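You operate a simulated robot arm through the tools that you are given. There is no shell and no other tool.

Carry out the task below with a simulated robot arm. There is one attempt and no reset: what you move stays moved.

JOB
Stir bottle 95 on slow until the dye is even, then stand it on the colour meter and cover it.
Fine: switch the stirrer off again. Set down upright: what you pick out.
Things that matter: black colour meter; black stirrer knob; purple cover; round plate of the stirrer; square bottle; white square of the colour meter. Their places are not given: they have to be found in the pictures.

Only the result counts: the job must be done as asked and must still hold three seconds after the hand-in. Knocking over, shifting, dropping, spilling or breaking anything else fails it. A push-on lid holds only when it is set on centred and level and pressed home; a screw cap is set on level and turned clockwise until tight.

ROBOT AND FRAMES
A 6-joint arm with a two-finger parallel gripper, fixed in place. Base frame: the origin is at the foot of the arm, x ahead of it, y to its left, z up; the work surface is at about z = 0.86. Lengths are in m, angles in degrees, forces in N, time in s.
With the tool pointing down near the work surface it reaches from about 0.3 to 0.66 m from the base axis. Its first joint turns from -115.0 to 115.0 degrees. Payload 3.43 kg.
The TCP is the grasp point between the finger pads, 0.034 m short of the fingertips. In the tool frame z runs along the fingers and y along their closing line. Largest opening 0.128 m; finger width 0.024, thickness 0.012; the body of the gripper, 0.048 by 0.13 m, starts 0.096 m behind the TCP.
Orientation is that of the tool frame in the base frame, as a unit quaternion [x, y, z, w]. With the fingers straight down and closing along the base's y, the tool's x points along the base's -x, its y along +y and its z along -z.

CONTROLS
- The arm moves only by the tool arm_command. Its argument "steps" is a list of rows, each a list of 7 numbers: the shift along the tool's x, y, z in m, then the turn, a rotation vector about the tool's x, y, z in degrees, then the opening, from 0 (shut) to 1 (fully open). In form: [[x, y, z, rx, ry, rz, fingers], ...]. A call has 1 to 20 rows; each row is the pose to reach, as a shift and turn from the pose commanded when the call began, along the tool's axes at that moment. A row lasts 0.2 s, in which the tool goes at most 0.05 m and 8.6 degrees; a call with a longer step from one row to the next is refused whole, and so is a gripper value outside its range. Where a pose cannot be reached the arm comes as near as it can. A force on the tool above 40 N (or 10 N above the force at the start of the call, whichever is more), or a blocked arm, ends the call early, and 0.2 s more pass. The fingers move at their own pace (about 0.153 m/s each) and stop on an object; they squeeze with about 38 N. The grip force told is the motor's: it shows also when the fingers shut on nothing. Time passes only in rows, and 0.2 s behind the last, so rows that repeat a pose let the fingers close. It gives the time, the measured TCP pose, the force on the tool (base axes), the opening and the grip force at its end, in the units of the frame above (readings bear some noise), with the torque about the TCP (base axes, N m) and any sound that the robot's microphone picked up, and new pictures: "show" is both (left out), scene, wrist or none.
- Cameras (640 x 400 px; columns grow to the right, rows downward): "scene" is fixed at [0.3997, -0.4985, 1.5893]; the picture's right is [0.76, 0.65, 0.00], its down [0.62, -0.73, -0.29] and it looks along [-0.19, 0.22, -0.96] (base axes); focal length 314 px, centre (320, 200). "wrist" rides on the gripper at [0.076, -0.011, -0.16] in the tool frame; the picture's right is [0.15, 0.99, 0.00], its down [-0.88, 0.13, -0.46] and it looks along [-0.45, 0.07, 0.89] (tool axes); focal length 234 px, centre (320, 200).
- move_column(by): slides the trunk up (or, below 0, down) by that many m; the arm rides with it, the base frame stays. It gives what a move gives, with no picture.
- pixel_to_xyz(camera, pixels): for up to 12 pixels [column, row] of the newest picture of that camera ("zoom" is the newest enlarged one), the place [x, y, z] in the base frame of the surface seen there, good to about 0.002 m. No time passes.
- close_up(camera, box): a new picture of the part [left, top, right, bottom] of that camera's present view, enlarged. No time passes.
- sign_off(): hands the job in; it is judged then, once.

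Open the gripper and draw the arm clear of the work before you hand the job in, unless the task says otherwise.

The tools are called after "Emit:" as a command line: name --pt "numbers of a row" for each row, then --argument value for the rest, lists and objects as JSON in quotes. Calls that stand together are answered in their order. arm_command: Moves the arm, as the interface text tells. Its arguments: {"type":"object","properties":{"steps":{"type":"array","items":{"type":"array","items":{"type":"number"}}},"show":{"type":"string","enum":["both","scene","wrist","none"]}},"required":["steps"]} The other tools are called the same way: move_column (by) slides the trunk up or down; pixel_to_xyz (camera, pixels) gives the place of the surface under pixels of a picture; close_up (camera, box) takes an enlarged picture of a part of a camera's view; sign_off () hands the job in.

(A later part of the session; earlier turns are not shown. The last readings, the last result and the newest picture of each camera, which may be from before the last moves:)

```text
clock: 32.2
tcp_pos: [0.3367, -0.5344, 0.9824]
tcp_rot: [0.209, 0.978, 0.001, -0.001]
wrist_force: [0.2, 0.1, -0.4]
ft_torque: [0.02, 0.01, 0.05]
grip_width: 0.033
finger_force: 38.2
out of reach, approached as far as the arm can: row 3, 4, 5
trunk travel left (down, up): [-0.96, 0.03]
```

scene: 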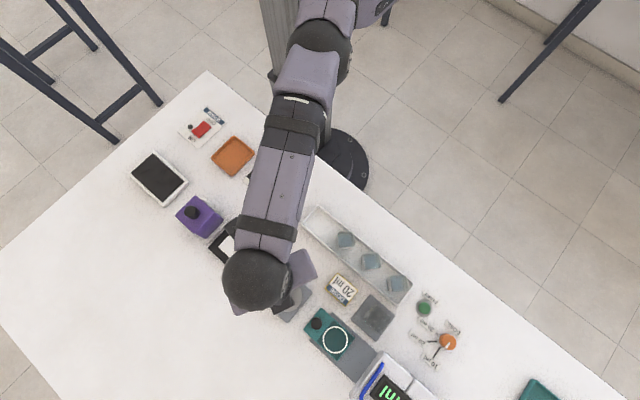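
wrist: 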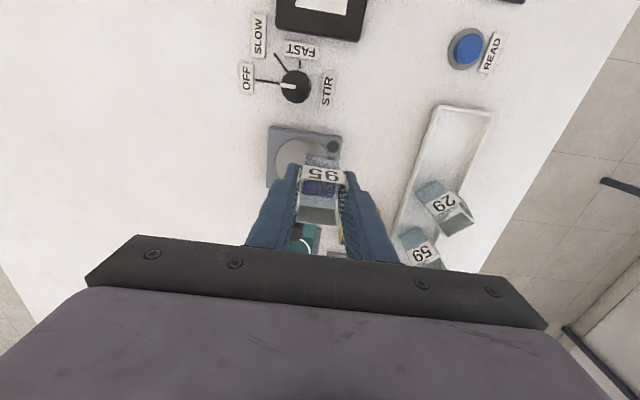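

Outward worked for 4 mm up to the straight limit. From this straight posture I try up-and-inward to bend the elbow the normal way.

Emit:
arm_command --pt "0.0 0.0 -0.01 0 0 0 0.2" --pt "0.002 0.0013 -0.02 0 0 0 0.2" --pt "0.005 0.0033 -0.03 0 0 0 0.2" --pt "0.01 0.0066 -0.04 0 0 0 0.2" --pt "0.016 0.0105 -0.05 0 0 0 0.2" --pt "0.022 0.0144 -0.06 0 0 0 0.2" --pt "0.022 0.0144 -0.06 0 0 0 0.2" --show "none"

```text
clock: 33.8
tcp_pos: [0.3334, -0.533, 1.0386]
tcp_rot: [0.208, 0.978, 0.003, -0.001]
wrist_force: [0.6, 0.4, -0.2]
ft_torque: [-0.01, 0.0, 0.01]
grip_width: 0.0329
finger_force: 38.2
out of reach, approached as far as the arm can: row 3, 4, 5, 6, 7
trunk travel left (down, up): [-0.96, 0.03]
```

Still confined to a thin band (r 0.628–0.634): the elbow is on the wrong side of straight. I push a larger outward step (which is only clipped) followed by inward rows, to make the solver cross to the normal side.

Emit:
arm_command --pt "-0.0034 -0.0022 0 0 0 0 0.2" --pt "-0.025 -0.0164 0 0 0 0 0.2" --pt "-0.034 -0.022 0 0 0 0 0.2" --pt "-0.0034 -0.0022 0 0 0 0 0.2" --pt "0.004 0.003 0 0 0 0 0.2" --pt "0.01 0.0066 0 0 0 0 0.2" --pt "0.016 0.0105 0 0 0 0 0.2" --pt "0.016 0.0105 0 0 0 0 0.2" --show "none"

```text
clock: 35.6
tcp_pos: [0.3226, -0.5175, 1.0394]
tcp_rot: [0.208, 0.978, 0.001, -0.001]
wrist_force: [0.1, -0.5, -0.2]
ft_torque: [0.0, -0.03, -0.01]
grip_width: 0.0332
finger_force: 38.0
out of reach, approached as far as the arm can: row 2, 3
trunk travel left (down, up): [-0.96, 0.03]
```

Now the arm is back on its normal elbow side at (0.3226,-0.5175). Reach limit is about r = 0.632, while the plate centre lies at r = 0.651, so I'll re-grip the bottle off-centre (fingers on its inner part). First I bring it over the empty table spot (0.290,-0.457) with the tool turned so the finger width is radial.

Emit:
arm_command --pt "0.004 0.003 0 0 0 3 0.2" --pt "0.012 0.009 0 0 0 8 0.2" --pt "0.022 0.017 0 0 0 14 0.2" --pt "0.032 0.025 0 0 0 20 0.2" --pt "0.042 0.032 0 0 0 26 0.2" --pt "0.05 0.038 0 0 0 31 0.2" --pt "0.0544 0.042 0 0 0 33.5 0.2" --pt "0.0544 0.042 0 0 0 33.5 0.2" --show "none"

Emit:
move_column --by -0.1

```text
clock: 37.4
tcp_pos: [0.2909, -0.4569, 1.0407]
tcp_rot: [0.482, 0.876, 0.0, -0.002]
wrist_force: [0.0, 0.1, -0.9]
ft_torque: [-0.01, 0.03, 0.01]
grip_width: 0.0328
finger_force: 38.2
trunk travel left (down, up): [-0.96, 0.03]
```

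```text
clock: 38.7
tcp_pos: [0.2908, -0.4574, 0.9386]
tcp_rot: [0.482, 0.876, 0.0, -0.002]
wrist_force: [0.3, 0.2, 0.0]
ft_torque: [0.0, 0.01, 0.0]
grip_width: 0.0331
finger_force: 37.7
trunk travel left (down, up): [-0.86, 0.13]
```

I check the surroundings of this spot with pictures before lowering.

Emit:
arm_command --pt "0 0 0 0 0 0 0.2" --show "both"

```text
clock: 39.1
tcp_pos: [0.2911, -0.4554, 0.9385]
tcp_rot: [0.482, 0.876, 0.0, -0.001]
wrist_force: [0.3, -0.1, -0.7]
ft_torque: [0.04, -0.01, -0.04]
grip_width: 0.0331
finger_force: 38.0
trunk travel left (down, up): [-0.86, 0.13]
```

scene: 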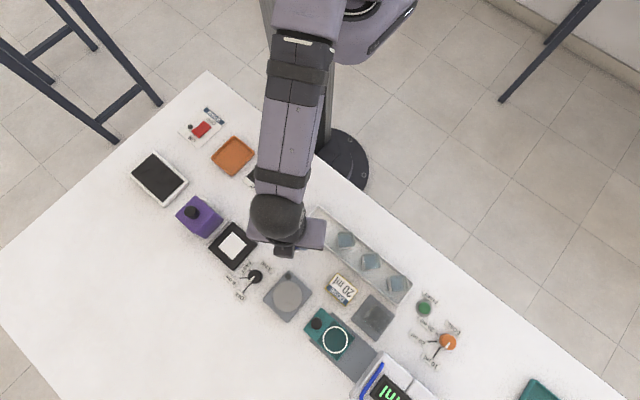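
wrist: 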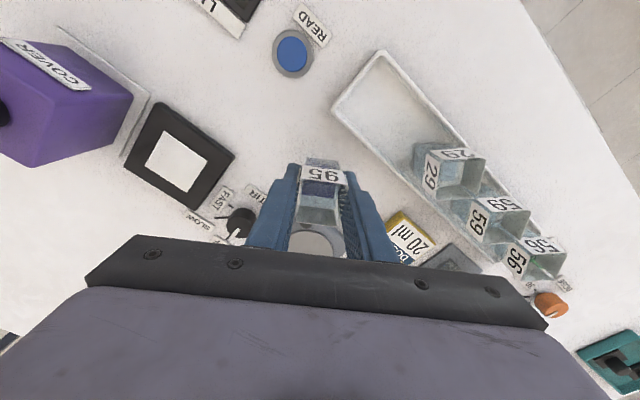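

The spot is free. I lower until the bottle's base meets the table (expected at TCP z ≈ 0.909).

Emit:
arm_command --pt "0 0 0.008 0 0 0 0.2" --pt "0 0 0.016 0 0 0 0.2" --pt "0 0 0.022 0 0 0 0.2" --pt "0 0 0.025 0 0 0 0.2" --pt "0 0 0.027 0 0 0 0.2" --pt "0 0 0.028 0 0 0 0.2" --pt "0 0 0.028 0 0 0 0.2" --show "none"

```text
clock: 40.7
tcp_pos: [0.2903, -0.4578, 0.9115]
tcp_rot: [0.482, 0.876, 0.0, 0.0]
wrist_force: [-0.1, -0.2, 0.0]
ft_torque: [0.03, -0.01, 0.04]
grip_width: 0.033
finger_force: 38.2
trunk travel left (down, up): [-0.86, 0.13]
```

No contact yet at 0.9115. I go on down in 0.5–1 mm steps watching the force.

Emit:
arm_command --pt "0 0 0.001 0 0 0 0.2" --pt "0 0 0.0015 0 0 0 0.2" --pt "0 0 0.002 0 0 0 0.2" --pt "0 0 0.002 0 0 0 0.2" --show "none"

```text
clock: 41.7
tcp_pos: [0.2912, -0.4566, 0.9081]
tcp_rot: [0.481, 0.877, 0.0, -0.001]
wrist_force: [-0.5, -0.1, -0.6]
ft_torque: [-0.01, 0.0, 0.03]
grip_width: 0.033
finger_force: 37.7
trunk travel left (down, up): [-0.86, 0.13]
```

Emit:
arm_command --pt "0 0 0.0007 0 0 0 0.2" --pt "0 0 0.0014 0 0 0 0.2" --pt "0 0 0.0014 0 0 0 0.2" --show "wrist"

```text
clock: 42.5
tcp_pos: [0.2903, -0.4562, 0.9082]
tcp_rot: [0.482, 0.876, -0.001, -0.001]
wrist_force: [-0.1, 0.9, 3.3]
ft_torque: [-0.04, -0.03, 0.02]
grip_width: 0.0332
finger_force: 37.5
trunk travel left (down, up): [-0.86, 0.13]
```

wrist: 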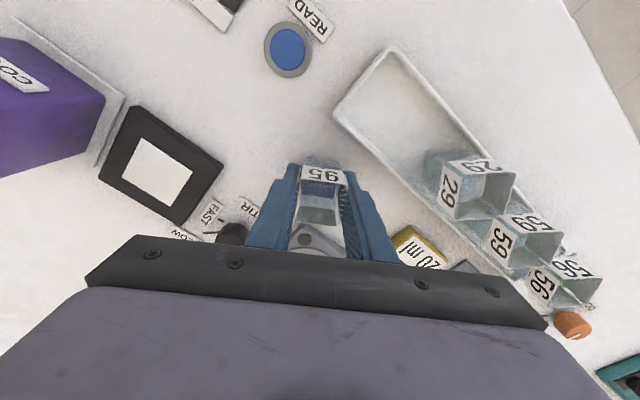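

Contact: 3.3 N upward at TCP z 0.908. I release, check that it stands, and shift the tool 15 mm inward (tool +x).

Emit:
arm_command --pt "0 0 0 0 0 0 0.3" --pt "0 0 0 0 0 0 0.38" --pt "0 0 0 0 0 0 0.45" --pt "0 0 0 0 0 0 0.45" --pt "0.005 0 0 0 0 0 0.45" --pt "0.01 0 0 0 0 0 0.45" --pt "0.015 0 0 0 0 0 0.45" --pt "0.015 0 0 0 0 0 0.45" --show "both"

```text
clock: 44.3
tcp_pos: [0.2834, -0.4434, 0.9084]
tcp_rot: [0.482, 0.876, 0.001, 0.0]
wrist_force: [0.2, -0.4, 1.1]
ft_torque: [0.0, 0.05, 0.0]
grip_width: 0.0578
finger_force: 0.1
trunk travel left (down, up): [-0.86, 0.13]
```

scene: 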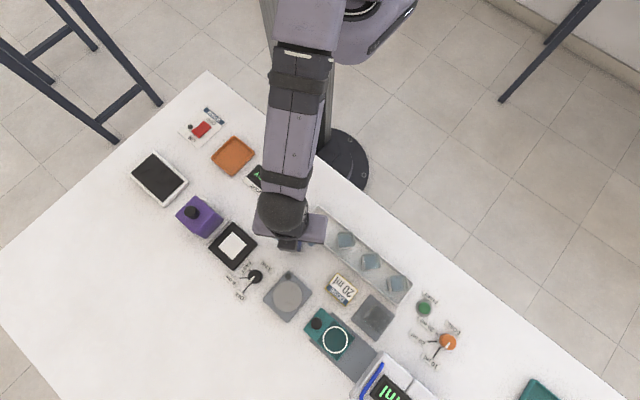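
wrist: 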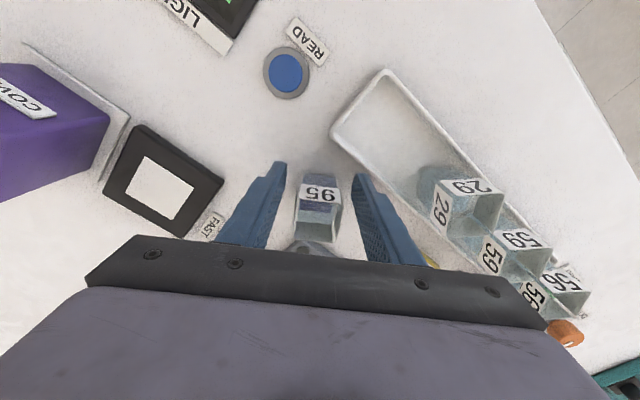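

The bottle stands upright between the fingers, now off-centre. I measure it in the wrist view.

Emit:
close_up --camera "wrist" --box '[280, 160, 360, 240]'

```text
5.00 times, centred on (320, 200) of wrist
```

zoom: 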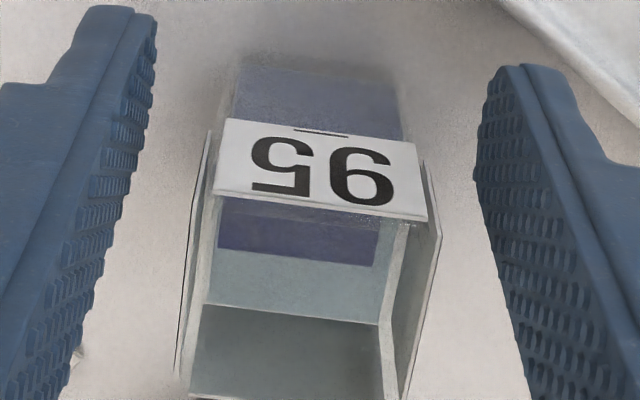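

Emit:
pixel_to_xyz --camera "zoom" --pixels '[[215, 192], [425, 218], [208, 140], [425, 170], [438, 235], [188, 250], [320, 205], [195, 395], [110, 200], [530, 230]]'

```text
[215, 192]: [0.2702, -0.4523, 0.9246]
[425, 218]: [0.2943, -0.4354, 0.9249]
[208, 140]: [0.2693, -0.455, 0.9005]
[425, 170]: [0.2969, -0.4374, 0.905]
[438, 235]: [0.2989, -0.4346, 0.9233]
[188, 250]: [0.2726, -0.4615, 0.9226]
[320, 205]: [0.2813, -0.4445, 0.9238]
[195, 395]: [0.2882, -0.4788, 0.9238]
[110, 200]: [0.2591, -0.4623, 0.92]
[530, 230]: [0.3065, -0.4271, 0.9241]
```

The bottle's inner face is right at the TCP, so its centre is 17.5 mm out; I move 3 mm outward (tool -x) for more overlap and close.

Emit:
arm_command --pt "-0.003 0 0 0 0 0 0.45" --pt "-0.003 0 0 0 0 0 0.36" --pt "-0.003 0 0 0 0 0 0.3" --pt "-0.003 0 0 0 0 0 0.25" --pt "-0.003 0 0 0 0 0 0.2" --pt "-0.003 0 0 0 0 0 0.2" --pt "-0.003 0 0 0 0 0 0.2" --show "wrist"

```text
clock: 45.9
tcp_pos: [0.285, -0.4473, 0.9079]
tcp_rot: [0.482, 0.876, 0.001, 0.0]
wrist_force: [0.0, -0.7, 0.8]
ft_torque: [-0.04, -0.05, 0.0]
grip_width: 0.0332
finger_force: 37.6
trunk travel left (down, up): [-0.86, 0.13]
```

wrist: 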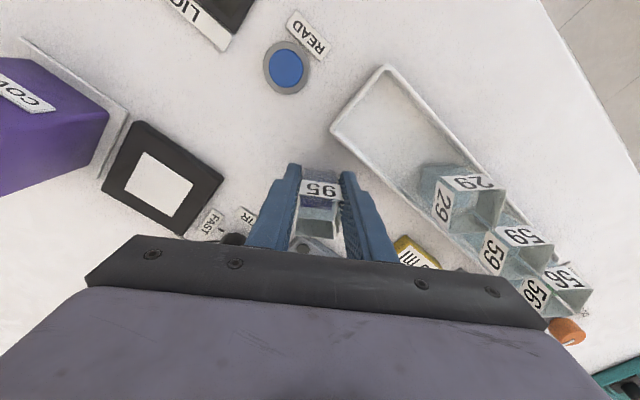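

Gripped off-centre (0.0332 m). I lift 45 mm straight up.

Emit:
arm_command --pt "0 0 -0.004 0 0 0 0.2" --pt "0 0 -0.012 0 0 0 0.2" --pt "0 0 -0.022 0 0 0 0.2" --pt "0 0 -0.033 0 0 0 0.2" --pt "0 0 -0.041 0 0 0 0.2" --pt "0 0 -0.045 0 0 0 0.2" --pt "0 0 -0.045 0 0 0 0.2" --show "wrist"

```text
clock: 47.5
tcp_pos: [0.2856, -0.4479, 0.9529]
tcp_rot: [0.482, 0.876, 0.001, -0.001]
wrist_force: [0.9, 0.2, -0.4]
ft_torque: [0.03, -0.01, -0.01]
grip_width: 0.0331
finger_force: 37.8
trunk travel left (down, up): [-0.86, 0.13]
```

wrist: 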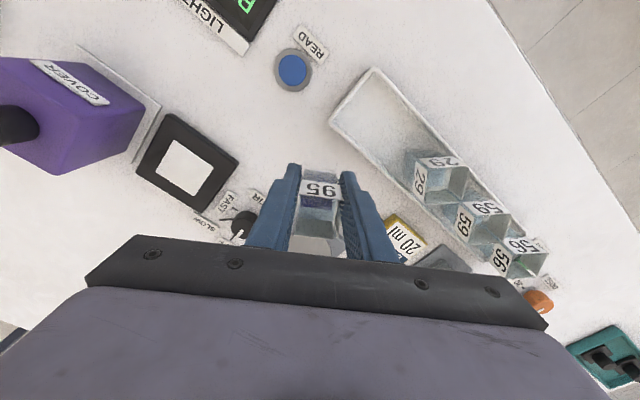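

Held level. I move 0.100 m radially outward (tool -x) to r ≈ 0.631.

Emit:
arm_command --pt "-0.005 0 0 0 0 0 0.2" --pt "-0.016 0 0 0 0 0 0.2" --pt "-0.03 0 0 0 0 0 0.2" --pt "-0.046 0 0 0 0 0 0.2" --pt "-0.061 0 0 0 0 0 0.2" --pt "-0.075 0 0 0 0 0 0.2" --pt "-0.086 0 0 0 0 0 0.2" --pt "-0.094 0 0 0 0 0 0.2" --pt "-0.098 0 0 0 0 0 0.2" --pt "-0.1 0 0 0 0 0 0.2" --pt "-0.1 0 0 0 0 0 0.2" --show "both"

```text
clock: 49.9
tcp_pos: [0.3384, -0.5317, 0.9531]
tcp_rot: [0.482, 0.876, 0.001, -0.001]
wrist_force: [-0.6, 0.2, 0.5]
ft_torque: [0.0, -0.01, -0.04]
grip_width: 0.0329
finger_force: 37.7
trunk travel left (down, up): [-0.86, 0.13]
```

scene: 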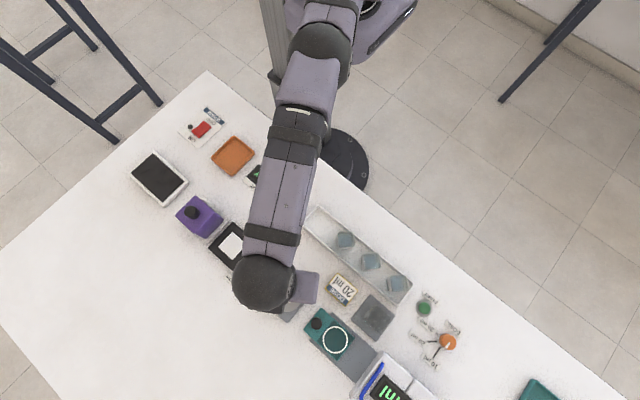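
wrist: 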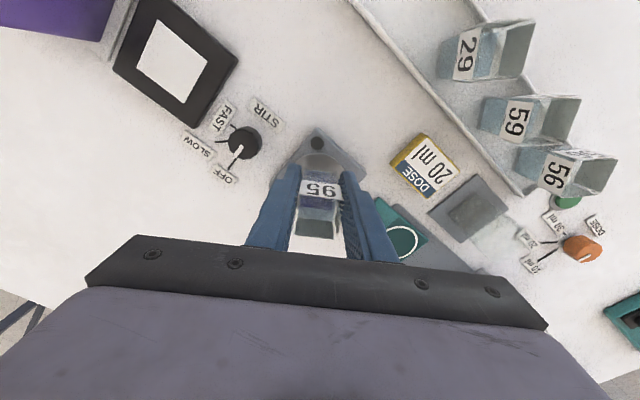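

At (0.3384,-0.5317), no reach flags; bottle centre is about 6 mm from the plate's centre. I go 2 mm farther out while lowering toward the plate (expected contact at TCP z ≈ 0.926).

Emit:
arm_command --pt "0 0 0.006 0 0 0 0.2" --pt "-0.001 0 0.013 0 0 0 0.2" --pt "-0.002 0 0.019 0 0 0 0.2" --pt "-0.002 0 0.023 0 0 0 0.2" --pt "-0.002 0 0.025 0 0 0 0.2" --pt "-0.002 0 0.025 0 0 0 0.2" --show "wrist"

```text
clock: 51.3
tcp_pos: [0.3394, -0.534, 0.9275]
tcp_rot: [0.483, 0.876, 0.001, 0.0]
wrist_force: [0.2, -0.6, 0.1]
ft_torque: [0.01, -0.01, -0.03]
grip_width: 0.033
finger_force: 38.2
trunk travel left (down, up): [-0.86, 0.13]
```

wrist: 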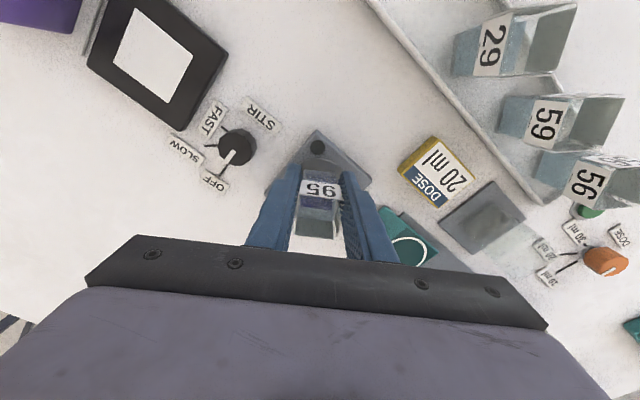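

No contact yet at z 0.9275. I continue in sub-millimetre steps.

Emit:
arm_command --pt "0 0 0.0007 0 0 0 0.2" --pt "0 0 0.0014 0 0 0 0.2" --pt "0 0 0.0014 0 0 0 0.2" --show "none"

```text
clock: 52.1
tcp_pos: [0.3397, -0.5336, 0.9258]
tcp_rot: [0.481, 0.876, 0.001, 0.0]
wrist_force: [0.3, 0.1, 0.0]
ft_torque: [0.0, -0.02, 0.0]
grip_width: 0.0332
finger_force: 38.5
trunk travel left (down, up): [-0.86, 0.13]
```

Emit:
arm_command --pt "0 0 0.0006 0 0 0 0.2" --pt "0 0 0.0012 0 0 0 0.2" --pt "0 0 0.0012 0 0 0 0.2" --show "none"

```text
clock: 52.9
tcp_pos: [0.3387, -0.5335, 0.9252]
tcp_rot: [0.482, 0.876, 0.001, -0.001]
wrist_force: [0.4, -0.4, 1.6]
ft_torque: [-0.03, -0.01, -0.03]
grip_width: 0.0331
finger_force: 38.0
trunk travel left (down, up): [-0.86, 0.13]
```

Force just starts (1.6 N). One more 0.5 mm step to confirm contact.

Emit:
arm_command --pt "0 0 0.0005 0 0 0 0.2" --pt "0 0 0.0005 0 0 0 0.2" --show "none"

```text
clock: 53.5
tcp_pos: [0.3399, -0.5331, 0.9252]
tcp_rot: [0.481, 0.876, 0.0, 0.0]
wrist_force: [-0.3, 0.7, 5.3]
ft_torque: [0.04, 0.0, 0.01]
grip_width: 0.0335
finger_force: 38.0
trunk travel left (down, up): [-0.86, 0.13]
```

Contact 5.3 N: the bottle stands on the plate. I open the fingers, draw back inward 60 mm and rise.

Emit:
arm_command --pt "0 0 0 0 0 0 0.3" --pt "0 0 0 0 0 0 0.38" --pt "0 0 0 0 0 0 0.45" --pt "0 0 0 0 0 0 0.45" --pt "0.008 0 0 0 0 0 0.45" --pt "0.02 0 0 0 0 0 0.45" --pt "0.035 0 -0.005 0 0 0 0.45" --pt "0.05 0 -0.02 0 0 0 0.45" --pt "0.06 0 -0.04 0 0 0 0.45" --pt "0.06 0 -0.06 0 0 0 0.45" --pt "0.06 0 -0.06 0 0 0 0.45" --show "both"

```text
clock: 55.9
tcp_pos: [0.306, -0.4816, 0.9847]
tcp_rot: [0.482, 0.876, 0.001, -0.001]
wrist_force: [-0.8, -0.1, -1.1]
ft_torque: [-0.01, 0.0, -0.01]
grip_width: 0.0578
finger_force: 0.0
trunk travel left (down, up): [-0.86, 0.13]
```

scene: 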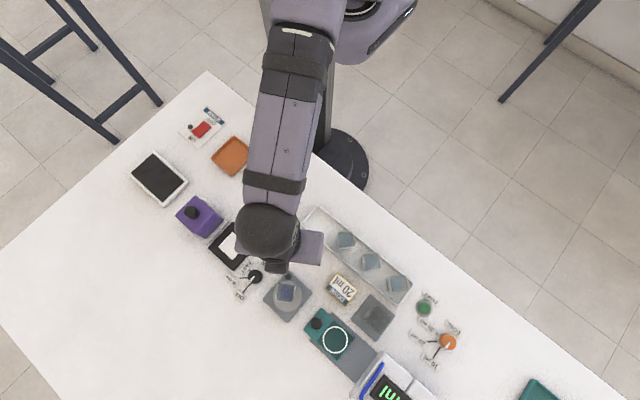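
wrist: 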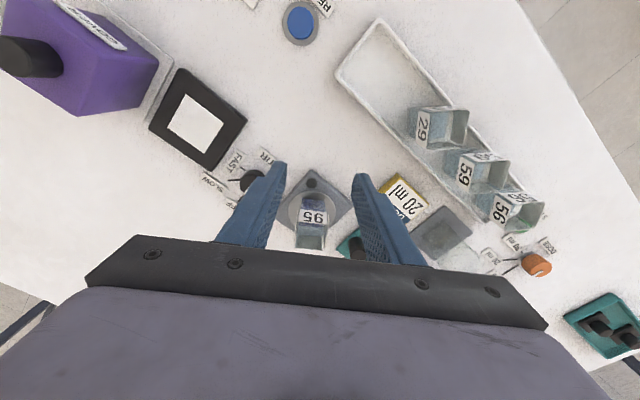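

The bottle now stands on the plate (scene (287,292)). I enlarge it to measure its place and see the dye.

Emit:
close_up --camera "scene" --box '[258, 265, 318, 325]'

```text
6.67 times, centred on (288, 295) of scene
```

zoom: 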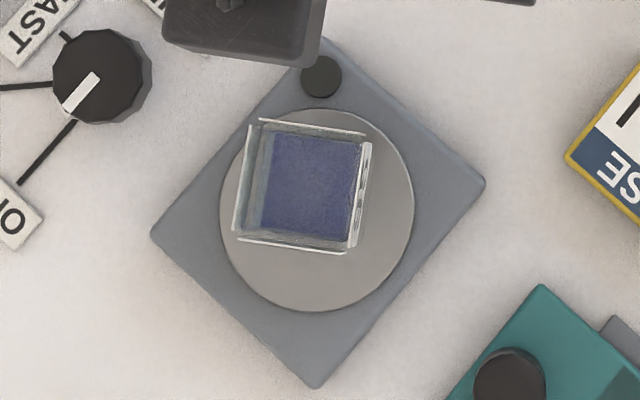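

Emit:
pixel_to_xyz --camera "zoom" --pixels '[[262, 121], [363, 135], [370, 145], [355, 247], [240, 238], [345, 252], [248, 126], [235, 230], [317, 290], [240, 180], [400, 200], [321, 77]]'

```text
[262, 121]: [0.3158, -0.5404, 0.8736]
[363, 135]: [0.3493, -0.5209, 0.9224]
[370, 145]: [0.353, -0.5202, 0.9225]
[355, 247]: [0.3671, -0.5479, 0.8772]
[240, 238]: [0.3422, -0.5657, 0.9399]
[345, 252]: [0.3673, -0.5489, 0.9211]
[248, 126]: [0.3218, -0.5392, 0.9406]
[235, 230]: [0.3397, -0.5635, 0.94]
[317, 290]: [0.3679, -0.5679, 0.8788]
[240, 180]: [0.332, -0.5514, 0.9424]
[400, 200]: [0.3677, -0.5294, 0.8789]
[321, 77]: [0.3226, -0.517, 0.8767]
```

The bottle centre is at about (0.345,-0.544), ~7 mm from the plate centre and fully supported. Next I go to the stirrer knob at (0.2695,-0.564), turning the tool back to yaw 0 and staying high.

Emit:
arm_command --pt "0 0 -0.015 0 0 0 0.45" --pt "-0.006 -0.009 -0.015 0 0 -7.2 0.45" --pt "-0.013 -0.019 -0.015 0 0 -14.4 0.45" --pt "-0.02 -0.03 -0.015 0 0 -21.6 0.45" --pt "-0.027 -0.04 -0.015 0 0 -28.8 0.4" --pt "-0.034 -0.05 -0.015 0 0 -36 0.4" --pt "-0.04 -0.06 -0.015 0 0 -43.2 0.4" --pt "-0.046 -0.069 -0.015 0 0 -50.4 0.4" --pt "-0.05 -0.075 -0.015 0 0 -57.6 0.4" --pt "-0.05 -0.075 -0.015 0 0 -57.6 0.4" --show "both"

```text
clock: 58.1
tcp_pos: [0.2685, -0.5621, 0.9985]
tcp_rot: [-0.001, 1.0, 0.002, -0.002]
wrist_force: [-0.5, 0.2, -0.3]
ft_torque: [-0.02, -0.02, -0.02]
grip_width: 0.0513
finger_force: 0.0
out of reach, approached as far as the arm can: row 9, 10
trunk travel left (down, up): [-0.86, 0.13]
```

scene: 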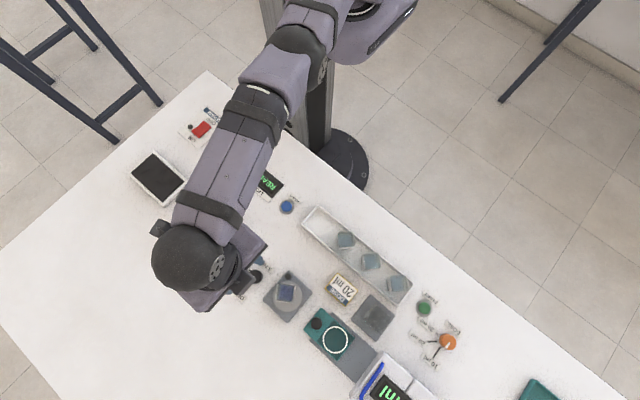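
wrist: 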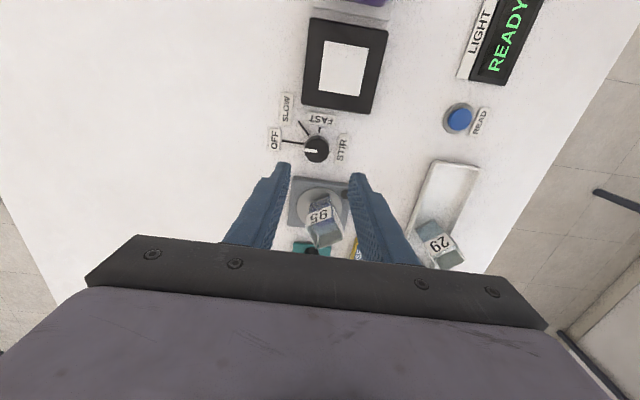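

Rows 9–10 were just beyond reach at this height. I check that the arm is still on its normal side: a small inward move, then lower to z ≈ 0.93 where reach is larger.

Emit:
arm_command --pt "0.003 0.006 0 0 0 0 0.4" --pt "0.006 0.012 0 0 0 0 0.4" --pt "0.006 0.012 0.015 0 0 0 0.4" --pt "0.006 0.012 0.03 0 0 0 0.4" --pt "0.006 0.012 0.03 0 0 0 0.4" --show "none"

```text
clock: 59.3
tcp_pos: [0.2686, -0.5614, 0.9699]
tcp_rot: [-0.001, 1.0, 0.002, -0.001]
wrist_force: [0.8, 0.1, 0.8]
ft_torque: [-0.01, -0.01, -0.04]
grip_width: 0.0511
finger_force: 0.1
out of reach, approached as far as the arm can: row 1, 2, 3, 4, 5
trunk travel left (down, up): [-0.86, 0.13]
```

The elbow flipped again. I repeat the cure: clipped outward rows followed by inward rows.

Emit:
arm_command --pt "-0.0015 -0.003 0 0 0 0 0.4" --pt "-0.011 -0.023 0 0 0 0 0.4" --pt "-0.017 -0.036 0 0 0 0 0.4" --pt "-0.0015 -0.003 0 0 0 0 0.4" --pt "0.002 0.004 0 0 0 0 0.4" --pt "0.005 0.01 0 0 0 0 0.4" --pt "0.008 0.016 0 0 0 0 0.4" --pt "0.008 0.016 0 0 0 0 0.4" --show "none"

```text
clock: 61.1
tcp_pos: [0.2664, -0.5619, 0.9708]
tcp_rot: [0.0, 1.0, 0.003, -0.001]
wrist_force: [0.1, 0.3, -0.1]
ft_torque: [0.0, 0.02, 0.02]
grip_width: 0.0511
finger_force: 0.1
out of reach, approached as far as the arm can: row 2, 3, 5, 6, 7, 8
trunk travel left (down, up): [-0.86, 0.13]
```

Not yet; I try once more with a different outward amount.

Emit:
arm_command --pt "-0.0015 -0.003 0 0 0 0 0.4" --pt "-0.017 -0.036 0 0 0 0 0.4" --pt "-0.001 -0.003 0 0 0 0 0.4" --pt "0.002 0.004 0 0 0 0 0.4" --pt "0.005 0.01 0 0 0 0 0.4" --pt "0.008 0.016 0 0 0 0 0.4" --pt "0.008 0.016 0 0 0 0 0.4" --show "none"

```text
clock: 62.7
tcp_pos: [0.2643, -0.5623, 0.9725]
tcp_rot: [0.0, 1.0, 0.002, -0.001]
wrist_force: [-0.2, -0.5, -0.3]
ft_torque: [0.0, -0.03, -0.01]
grip_width: 0.0511
finger_force: 0.1
out of reach, approached as far as the arm can: row 2, 4, 5, 6, 7
trunk travel left (down, up): [-0.86, 0.13]
```

I vary the outward push: one bigger immediate step, then inward.

Emit:
arm_command --pt "-0.02 -0.042 0 0 0 0 0.4" --pt "-0.02 -0.042 0 0 0 0 0.4" --pt "-0.02 -0.042 0 0 0 0 0.4" --pt "-0.002 -0.004 0 0 0 0 0.4" --pt "0.004 0.008 0 0 0 0 0.4" --pt "0.008 0.016 0 0 0 0 0.4" --pt "0.008 0.016 0 0 0 0 0.4" --show "none"

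```text
clock: 64.3
tcp_pos: [0.2641, -0.5629, 0.9735]
tcp_rot: [0.001, 1.0, 0.003, -0.001]
wrist_force: [0.4, -0.1, 0.5]
ft_torque: [0.0, 0.03, 0.0]
grip_width: 0.0512
finger_force: 0.0
out of reach, approached as far as the arm can: row 1, 2, 3, 5, 6, 7
trunk travel left (down, up): [-0.86, 0.13]
```

I turn the tool to yaw +24° (as when it worked) and repeat the out-in move.

Emit:
arm_command --pt "0 0 0 0 0 6 0.4" --pt "0 0 0 0 0 12 0.4" --pt "0 0 0 0 0 18 0.4" --pt "0 0 0 0 0 24 0.4" --pt "-0.0015 -0.003 0 0 0 24 0.4" --pt "-0.013 -0.027 0 0 0 24 0.4" --pt "-0.0175 -0.036 0 0 0 24 0.4" --pt "-0.0015 -0.003 0 0 0 24 0.4" --pt "0.002 0.004 0 0 0 24 0.4" --pt "0.005 0.01 0 0 0 24 0.4" --pt "0.008 0.016 0 0 0 24 0.4" --show "none"

```text
clock: 66.7
tcp_pos: [0.2568, -0.5463, 0.9737]
tcp_rot: [0.208, 0.978, 0.0, -0.001]
wrist_force: [0.1, 0.1, 0.0]
ft_torque: [-0.01, -0.02, 0.0]
grip_width: 0.0511
finger_force: 0.1
out of reach, approached as far as the arm can: row 6, 7
trunk travel left (down, up): [-0.86, 0.13]
```

That worked (now at (0.2568,-0.5463), level). Yaw near 0 seems to be the problem out here, so I'll use yaw 14° at the knob. I lower to z ≈ 0.935 and move over the knob with yaw 14°.

Emit:
arm_command --pt "0 0 0.012 0 0 -2 0.4" --pt "0 0 0.025 0 0 -5 0.4" --pt "-0.004 -0.002 0.036 0 0 -8 0.4" --pt "-0.009 -0.005 0.036 0 0 -10 0.4" --pt "-0.014 -0.008 0.036 0 0 -10 0.4" --pt "-0.0188 -0.011 0.036 0 0 -10 0.4" --pt "-0.0188 -0.011 0.036 0 0 -10 0.4" --show "both"

```text
clock: 68.3
tcp_pos: [0.2696, -0.5644, 0.9374]
tcp_rot: [0.122, 0.993, 0.0, 0.0]
wrist_force: [-0.1, -0.3, 0.4]
ft_torque: [0.0, 0.0, -0.01]
grip_width: 0.0513
finger_force: 0.1
trunk travel left (down, up): [-0.86, 0.13]
```

scene: 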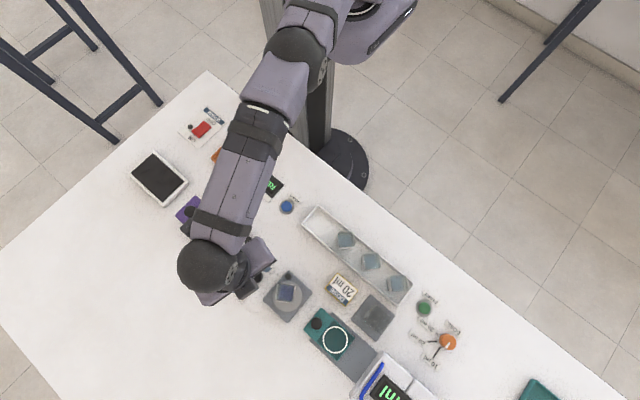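
wrist: 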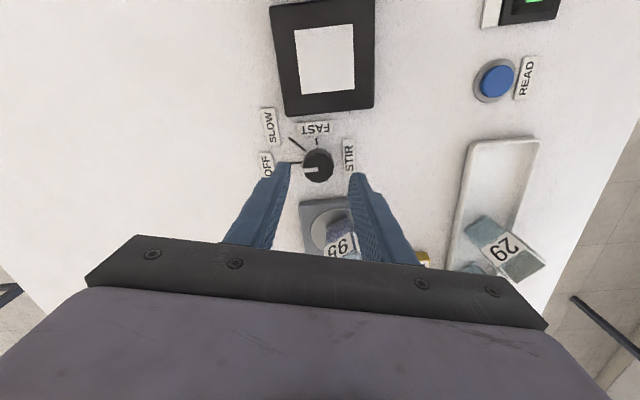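

The knob is between the fingers at wrist (317,165). I measure it from here.

Emit:
close_up --camera "wrist" --box '[250, 100, 378, 180]'

```text
5.00 times, centred on (314, 140) of wrist
```

zoom: 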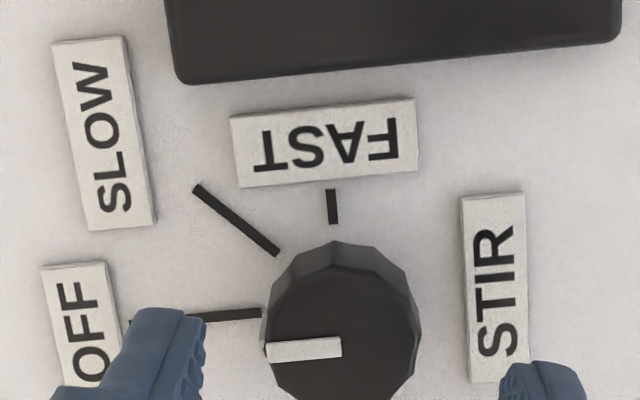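

Emit:
pixel_to_xyz --camera "zoom" --pixels '[[342, 348], [266, 351], [418, 345], [340, 282], [275, 300], [405, 300], [200, 190], [272, 250], [332, 195], [255, 313], [135, 318], [340, 395]]'

```text
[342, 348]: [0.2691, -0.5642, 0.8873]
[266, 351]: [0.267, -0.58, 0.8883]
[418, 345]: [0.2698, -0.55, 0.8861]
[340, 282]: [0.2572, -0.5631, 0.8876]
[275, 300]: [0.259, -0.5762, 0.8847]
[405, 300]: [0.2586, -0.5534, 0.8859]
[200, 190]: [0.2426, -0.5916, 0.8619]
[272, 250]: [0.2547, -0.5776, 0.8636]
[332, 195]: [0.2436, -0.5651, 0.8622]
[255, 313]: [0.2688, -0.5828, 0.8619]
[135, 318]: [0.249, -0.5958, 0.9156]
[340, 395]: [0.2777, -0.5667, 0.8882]
```

Knob centre ≈ (0.2695,-0.5645), diameter ≈ 0.030, right under the TCP. I lower to TCP z ≈ 0.903 (fingertips 0.869, above the labels).

Emit:
arm_command --pt "0 0 0.01 0 0 0 0.4" --pt "0 0 0.02 0 0 0 0.4" --pt "0 0 0.028 0 0 0 0.4" --pt "0 0 0.034 0 0 0 0.4" --pt "0 0 0.034 0 0 0 0.4" --show "wrist"

```text
clock: 69.5
tcp_pos: [0.2711, -0.565, 0.9029]
tcp_rot: [0.122, 0.993, 0.002, -0.001]
wrist_force: [-0.3, 0.6, -0.7]
ft_torque: [-0.01, 0.01, 0.01]
grip_width: 0.0512
finger_force: 0.1
trunk travel left (down, up): [-0.86, 0.13]
```

wrist: 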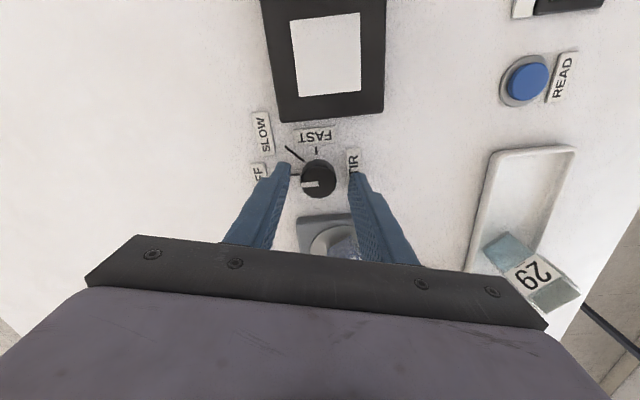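

The fingers straddle the knob. I close on it with the pose held.

Emit:
arm_command --pt "0 0 0 0 0 0 0.3" --pt "0 0 0 0 0 0 0.22" --pt "0 0 0 0 0 0 0.15" --pt "0 0 0 0 0 0 0.15" --pt "0 0 0 0 0 0 0.15" --show "none"

```text
clock: 70.7
tcp_pos: [0.27, -0.5654, 0.9029]
tcp_rot: [0.122, 0.993, 0.0, -0.001]
wrist_force: [-1.0, -7.3, -0.2]
ft_torque: [-0.52, -0.01, -0.11]
grip_width: 0.0286
finger_force: 45.1
trunk travel left (down, up): [-0.86, 0.13]
```

Gripped the knob (0.0286 m, 7 N side load). I turn it clockwise as seen from above (+z of the tool) by 45° toward SLOW.

Emit:
arm_command --pt "0 -0.0004 0 0 0 6 0.15" --pt "0 -0.0006 0 0 0 13 0.15" --pt "0 -0.0006 0 0 0 20 0.15" --pt "0 -0.0006 0 0 0 27 0.15" --pt "0 -0.0006 0 0 0 34 0.15" --pt "0 -0.0006 0 0 0 40 0.15" --pt "0 -0.0006 0 0 0 45 0.15" --pt "0 -0.0006 0 0 0 45 0.15" --show "both"

```text
clock: 72.5
tcp_pos: [0.2692, -0.5661, 0.9033]
tcp_rot: [0.494, 0.87, 0.001, -0.001]
wrist_force: [-2.9, -12.0, 5.3]
ft_torque: [-0.1, 0.26, 0.02]
grip_width: 0.0288
finger_force: 45.3
trunk travel left (down, up): [-0.86, 0.13]
```

scene: 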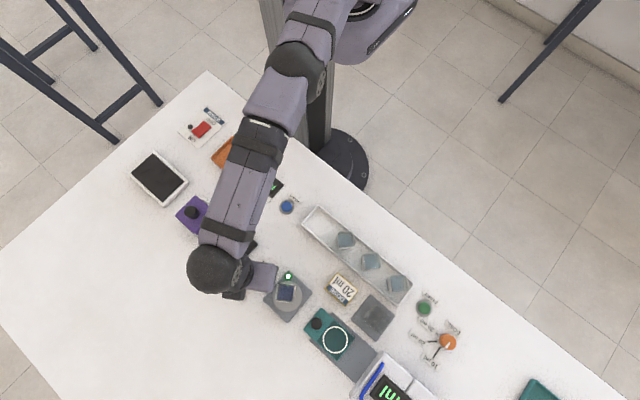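
wrist: 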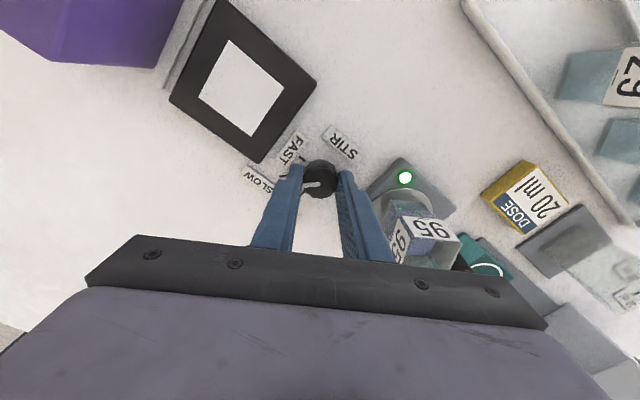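

The stirrer's lamp lit green. I check the knob's pointer against SLOW.

Emit:
close_up --camera "wrist" --box '[230, 110, 390, 210]'

Emit:
close_up --camera "scene" --box '[258, 265, 318, 325]'

```text
4.00 times, centred on (310, 160) of wrist
```

zoom: 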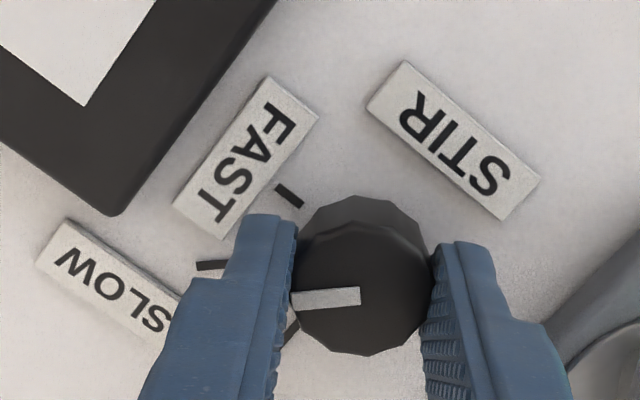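

```text
6.67 times, centred on (288, 295) of scene
```

zoom: 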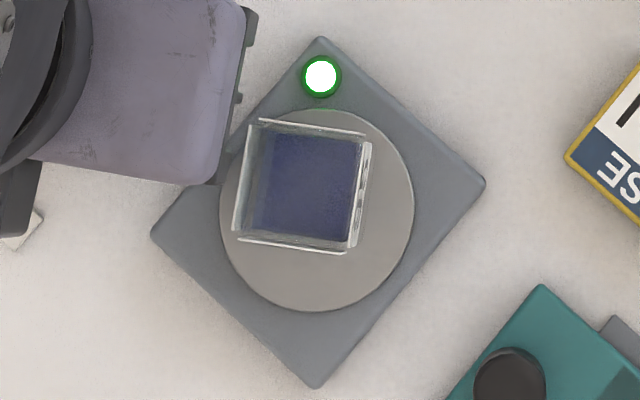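

I compute the pointer's direction in base coordinates from fresh zoom pixels.

Emit:
close_up --camera "wrist" --box '[230, 110, 390, 210]'

Emit:
pixel_to_xyz --camera "zoom" --pixels '[[358, 297], [325, 298], [296, 300], [200, 265], [222, 265], [365, 228], [368, 350], [290, 195], [292, 335]]'

```text
4.00 times, centred on (310, 160) of wrist
```

zoom: 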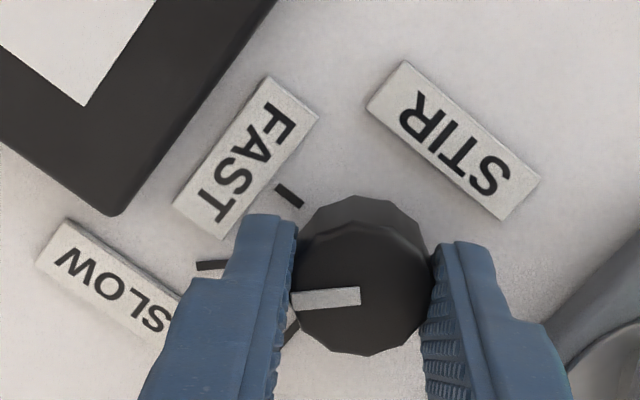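

```text
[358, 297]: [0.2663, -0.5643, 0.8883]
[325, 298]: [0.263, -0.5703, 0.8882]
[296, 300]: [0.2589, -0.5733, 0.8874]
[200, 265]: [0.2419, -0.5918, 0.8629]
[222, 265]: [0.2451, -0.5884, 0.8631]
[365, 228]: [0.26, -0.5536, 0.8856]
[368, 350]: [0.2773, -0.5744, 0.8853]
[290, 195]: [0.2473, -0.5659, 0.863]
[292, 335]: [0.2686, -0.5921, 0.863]
```

The pointer is at about -135° (SLOW) and the lamp is green. I keep hold of the knob and wait 4 s, watching the dye.

Emit:
arm_command --pt "0 0 0 0 0 0 0.15" --pt "0 0 0 0 0 0 0.15" --pt "0 0 0 0 0 0 0.15" --pt "0 0 0 0 0 0 0.15" --pt "0 0 0 0 0 0 0.15" --pt "0 0 0 0 0 0 0.15" --pt "0 0 0 0 0 0 0.15" --pt "0 0 0 0 0 0 0.15" --pt "0 0 0 0 0 0 0.15" --pt "0 0 0 0 0 0 0.15" --pt "0 0 0 0 0 0 0.15" --pt "0 0 0 0 0 0 0.15" --pt "0 0 0 0 0 0 0.15" --pt "0 0 0 0 0 0 0.15" --pt "0 0 0 0 0 0 0.15" --pt "0 0 0 0 0 0 0.15" --pt "0 0 0 0 0 0 0.15" --pt "0 0 0 0 0 0 0.15" --pt "0 0 0 0 0 0 0.15" --pt "0 0 0 0 0 0 0.15" --show "wrist"

Emit:
close_up --camera "scene" --box '[268, 272, 308, 312]'

Emit:
close_up --camera "wrist" --box '[360, 160, 480, 280]'

```text
clock: 76.7
tcp_pos: [0.2691, -0.566, 0.9037]
tcp_rot: [0.493, 0.87, 0.0, 0.0]
wrist_force: [-5.1, -16.3, 10.7]
ft_torque: [-0.12, 0.29, 0.02]
grip_width: 0.0288
finger_force: 45.5
trunk travel left (down, up): [-0.86, 0.13]
```

wrist: 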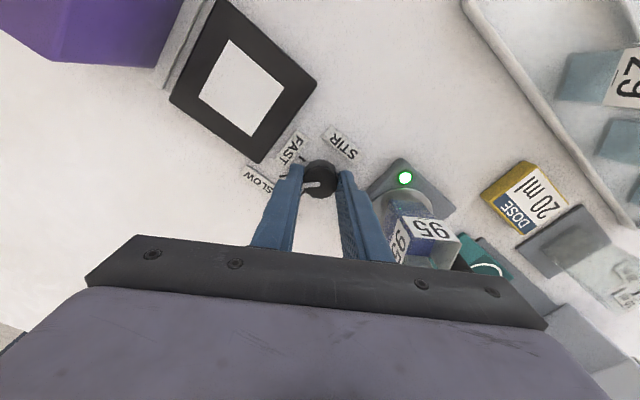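

```text
10.00 times, centred on (288, 292) of scene
```

zoom: 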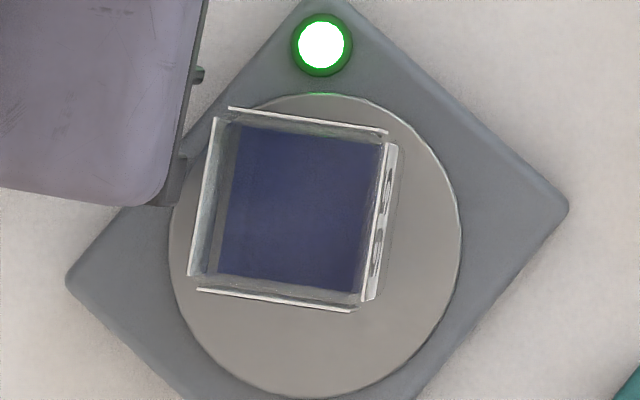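

```text
3.33 times, centred on (420, 220) of wrist
```

zoom: 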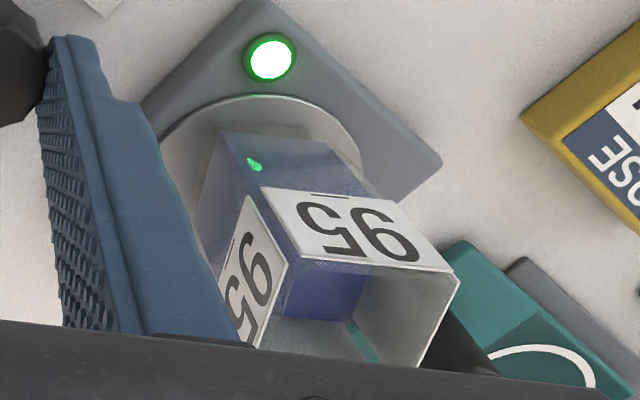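

The lamp stays on and the dye is spreading. Force on the knob is creeping up, so I open the fingers around it (staying in place) while the stirring goes on.

Emit:
arm_command --pt "0 0 0 0 0 0 0.25" --pt "0 0 0 0 0 0 0.33" --pt "0 0 0 0 0 0 0.33" --pt "0 0 0 0 0 0 0.33" --pt "0 0 0 0 0 0 0.33" --pt "0 0 0 0 0 0 0.33" --pt "0 0 0 0 0 0 0.33" --pt "0 0 0 0 0 0 0.33" --pt "0 0 0 0 0 0 0.33" --pt "0 0 0 0 0 0 0.33" --show "wrist"

Emit:
close_up --camera "wrist" --box '[360, 160, 480, 280]'

Emit:
close_up --camera "scene" --box '[268, 272, 308, 312]'

```text
clock: 78.9
tcp_pos: [0.2693, -0.5638, 0.9024]
tcp_rot: [0.492, 0.87, 0.001, 0.0]
wrist_force: [-0.5, -0.5, 0.3]
ft_torque: [0.02, -0.03, 0.01]
grip_width: 0.0421
finger_force: 0.1
trunk travel left (down, up): [-0.86, 0.13]
```

wrist: 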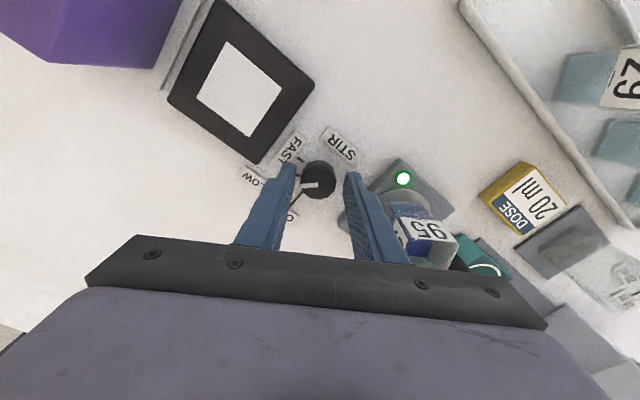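

```text
3.33 times, centred on (420, 220) of wrist
```

zoom: 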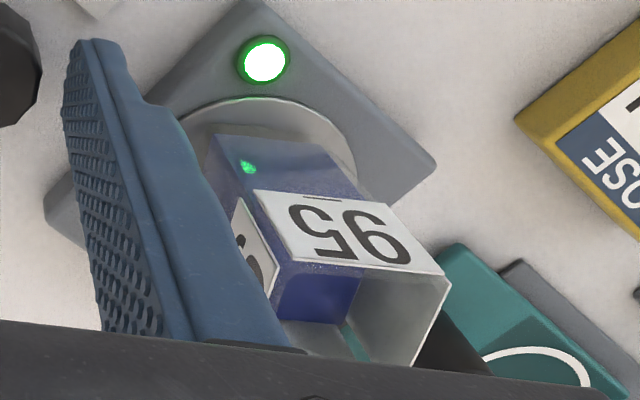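

```text
10.00 times, centred on (288, 292) of scene
```

zoom: 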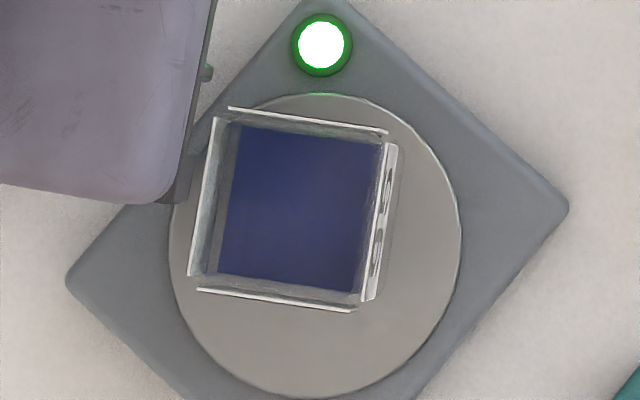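

The dye looks more even (texture gone on top). I keep waiting 4 s and compare.

Emit:
arm_command --pt "0 0 0 0 0 0 0.33" --pt "0 0 0 0 0 0 0.33" --pt "0 0 0 0 0 0 0.33" --pt "0 0 0 0 0 0 0.33" --pt "0 0 0 0 0 0 0.33" --pt "0 0 0 0 0 0 0.33" --pt "0 0 0 0 0 0 0.33" --pt "0 0 0 0 0 0 0.33" --pt "0 0 0 0 0 0 0.33" --pt "0 0 0 0 0 0 0.33" --pt "0 0 0 0 0 0 0.33" --pt "0 0 0 0 0 0 0.33" --pt "0 0 0 0 0 0 0.33" --pt "0 0 0 0 0 0 0.33" --pt "0 0 0 0 0 0 0.33" --pt "0 0 0 0 0 0 0.33" --pt "0 0 0 0 0 0 0.33" --pt "0 0 0 0 0 0 0.33" --pt "0 0 0 0 0 0 0.33" --pt "0 0 0 0 0 0 0.33" --show "wrist"

Emit:
close_up --camera "wrist" --box '[380, 180, 460, 280]'

Emit:
close_up --camera "scene" --box '[276, 280, 300, 304]'

```text
clock: 83.1
tcp_pos: [0.2689, -0.564, 0.9027]
tcp_rot: [0.492, 0.87, 0.001, -0.001]
wrist_force: [-0.3, 0.5, -0.4]
ft_torque: [0.01, -0.02, 0.0]
grip_width: 0.0422
finger_force: 0.1
trunk travel left (down, up): [-0.86, 0.13]
```

wrist: 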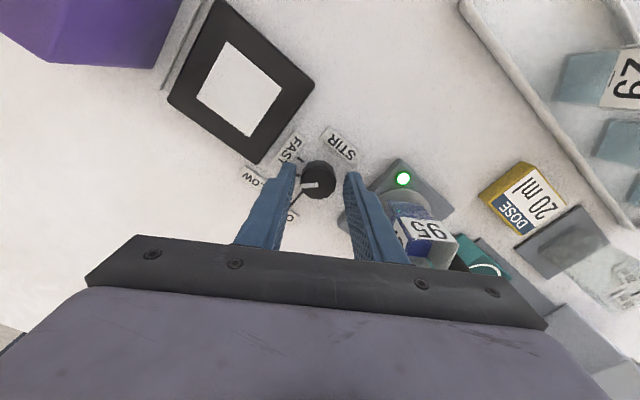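

```text
4.00 times, centred on (420, 230) of wrist
```

zoom: 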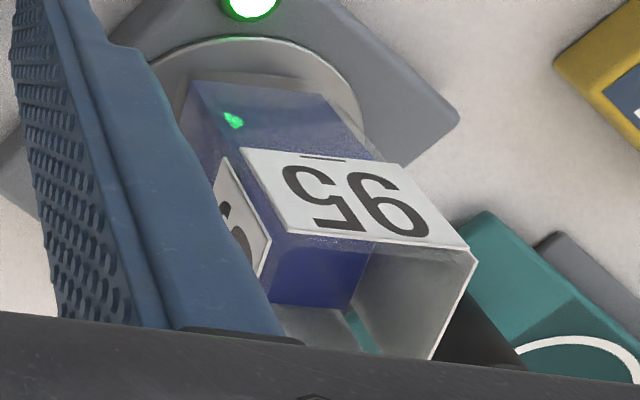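

```text
16.00 times, centred on (288, 292) of scene
```

zoom: 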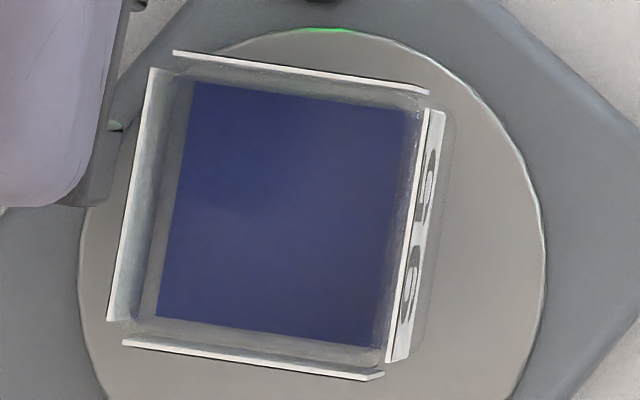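

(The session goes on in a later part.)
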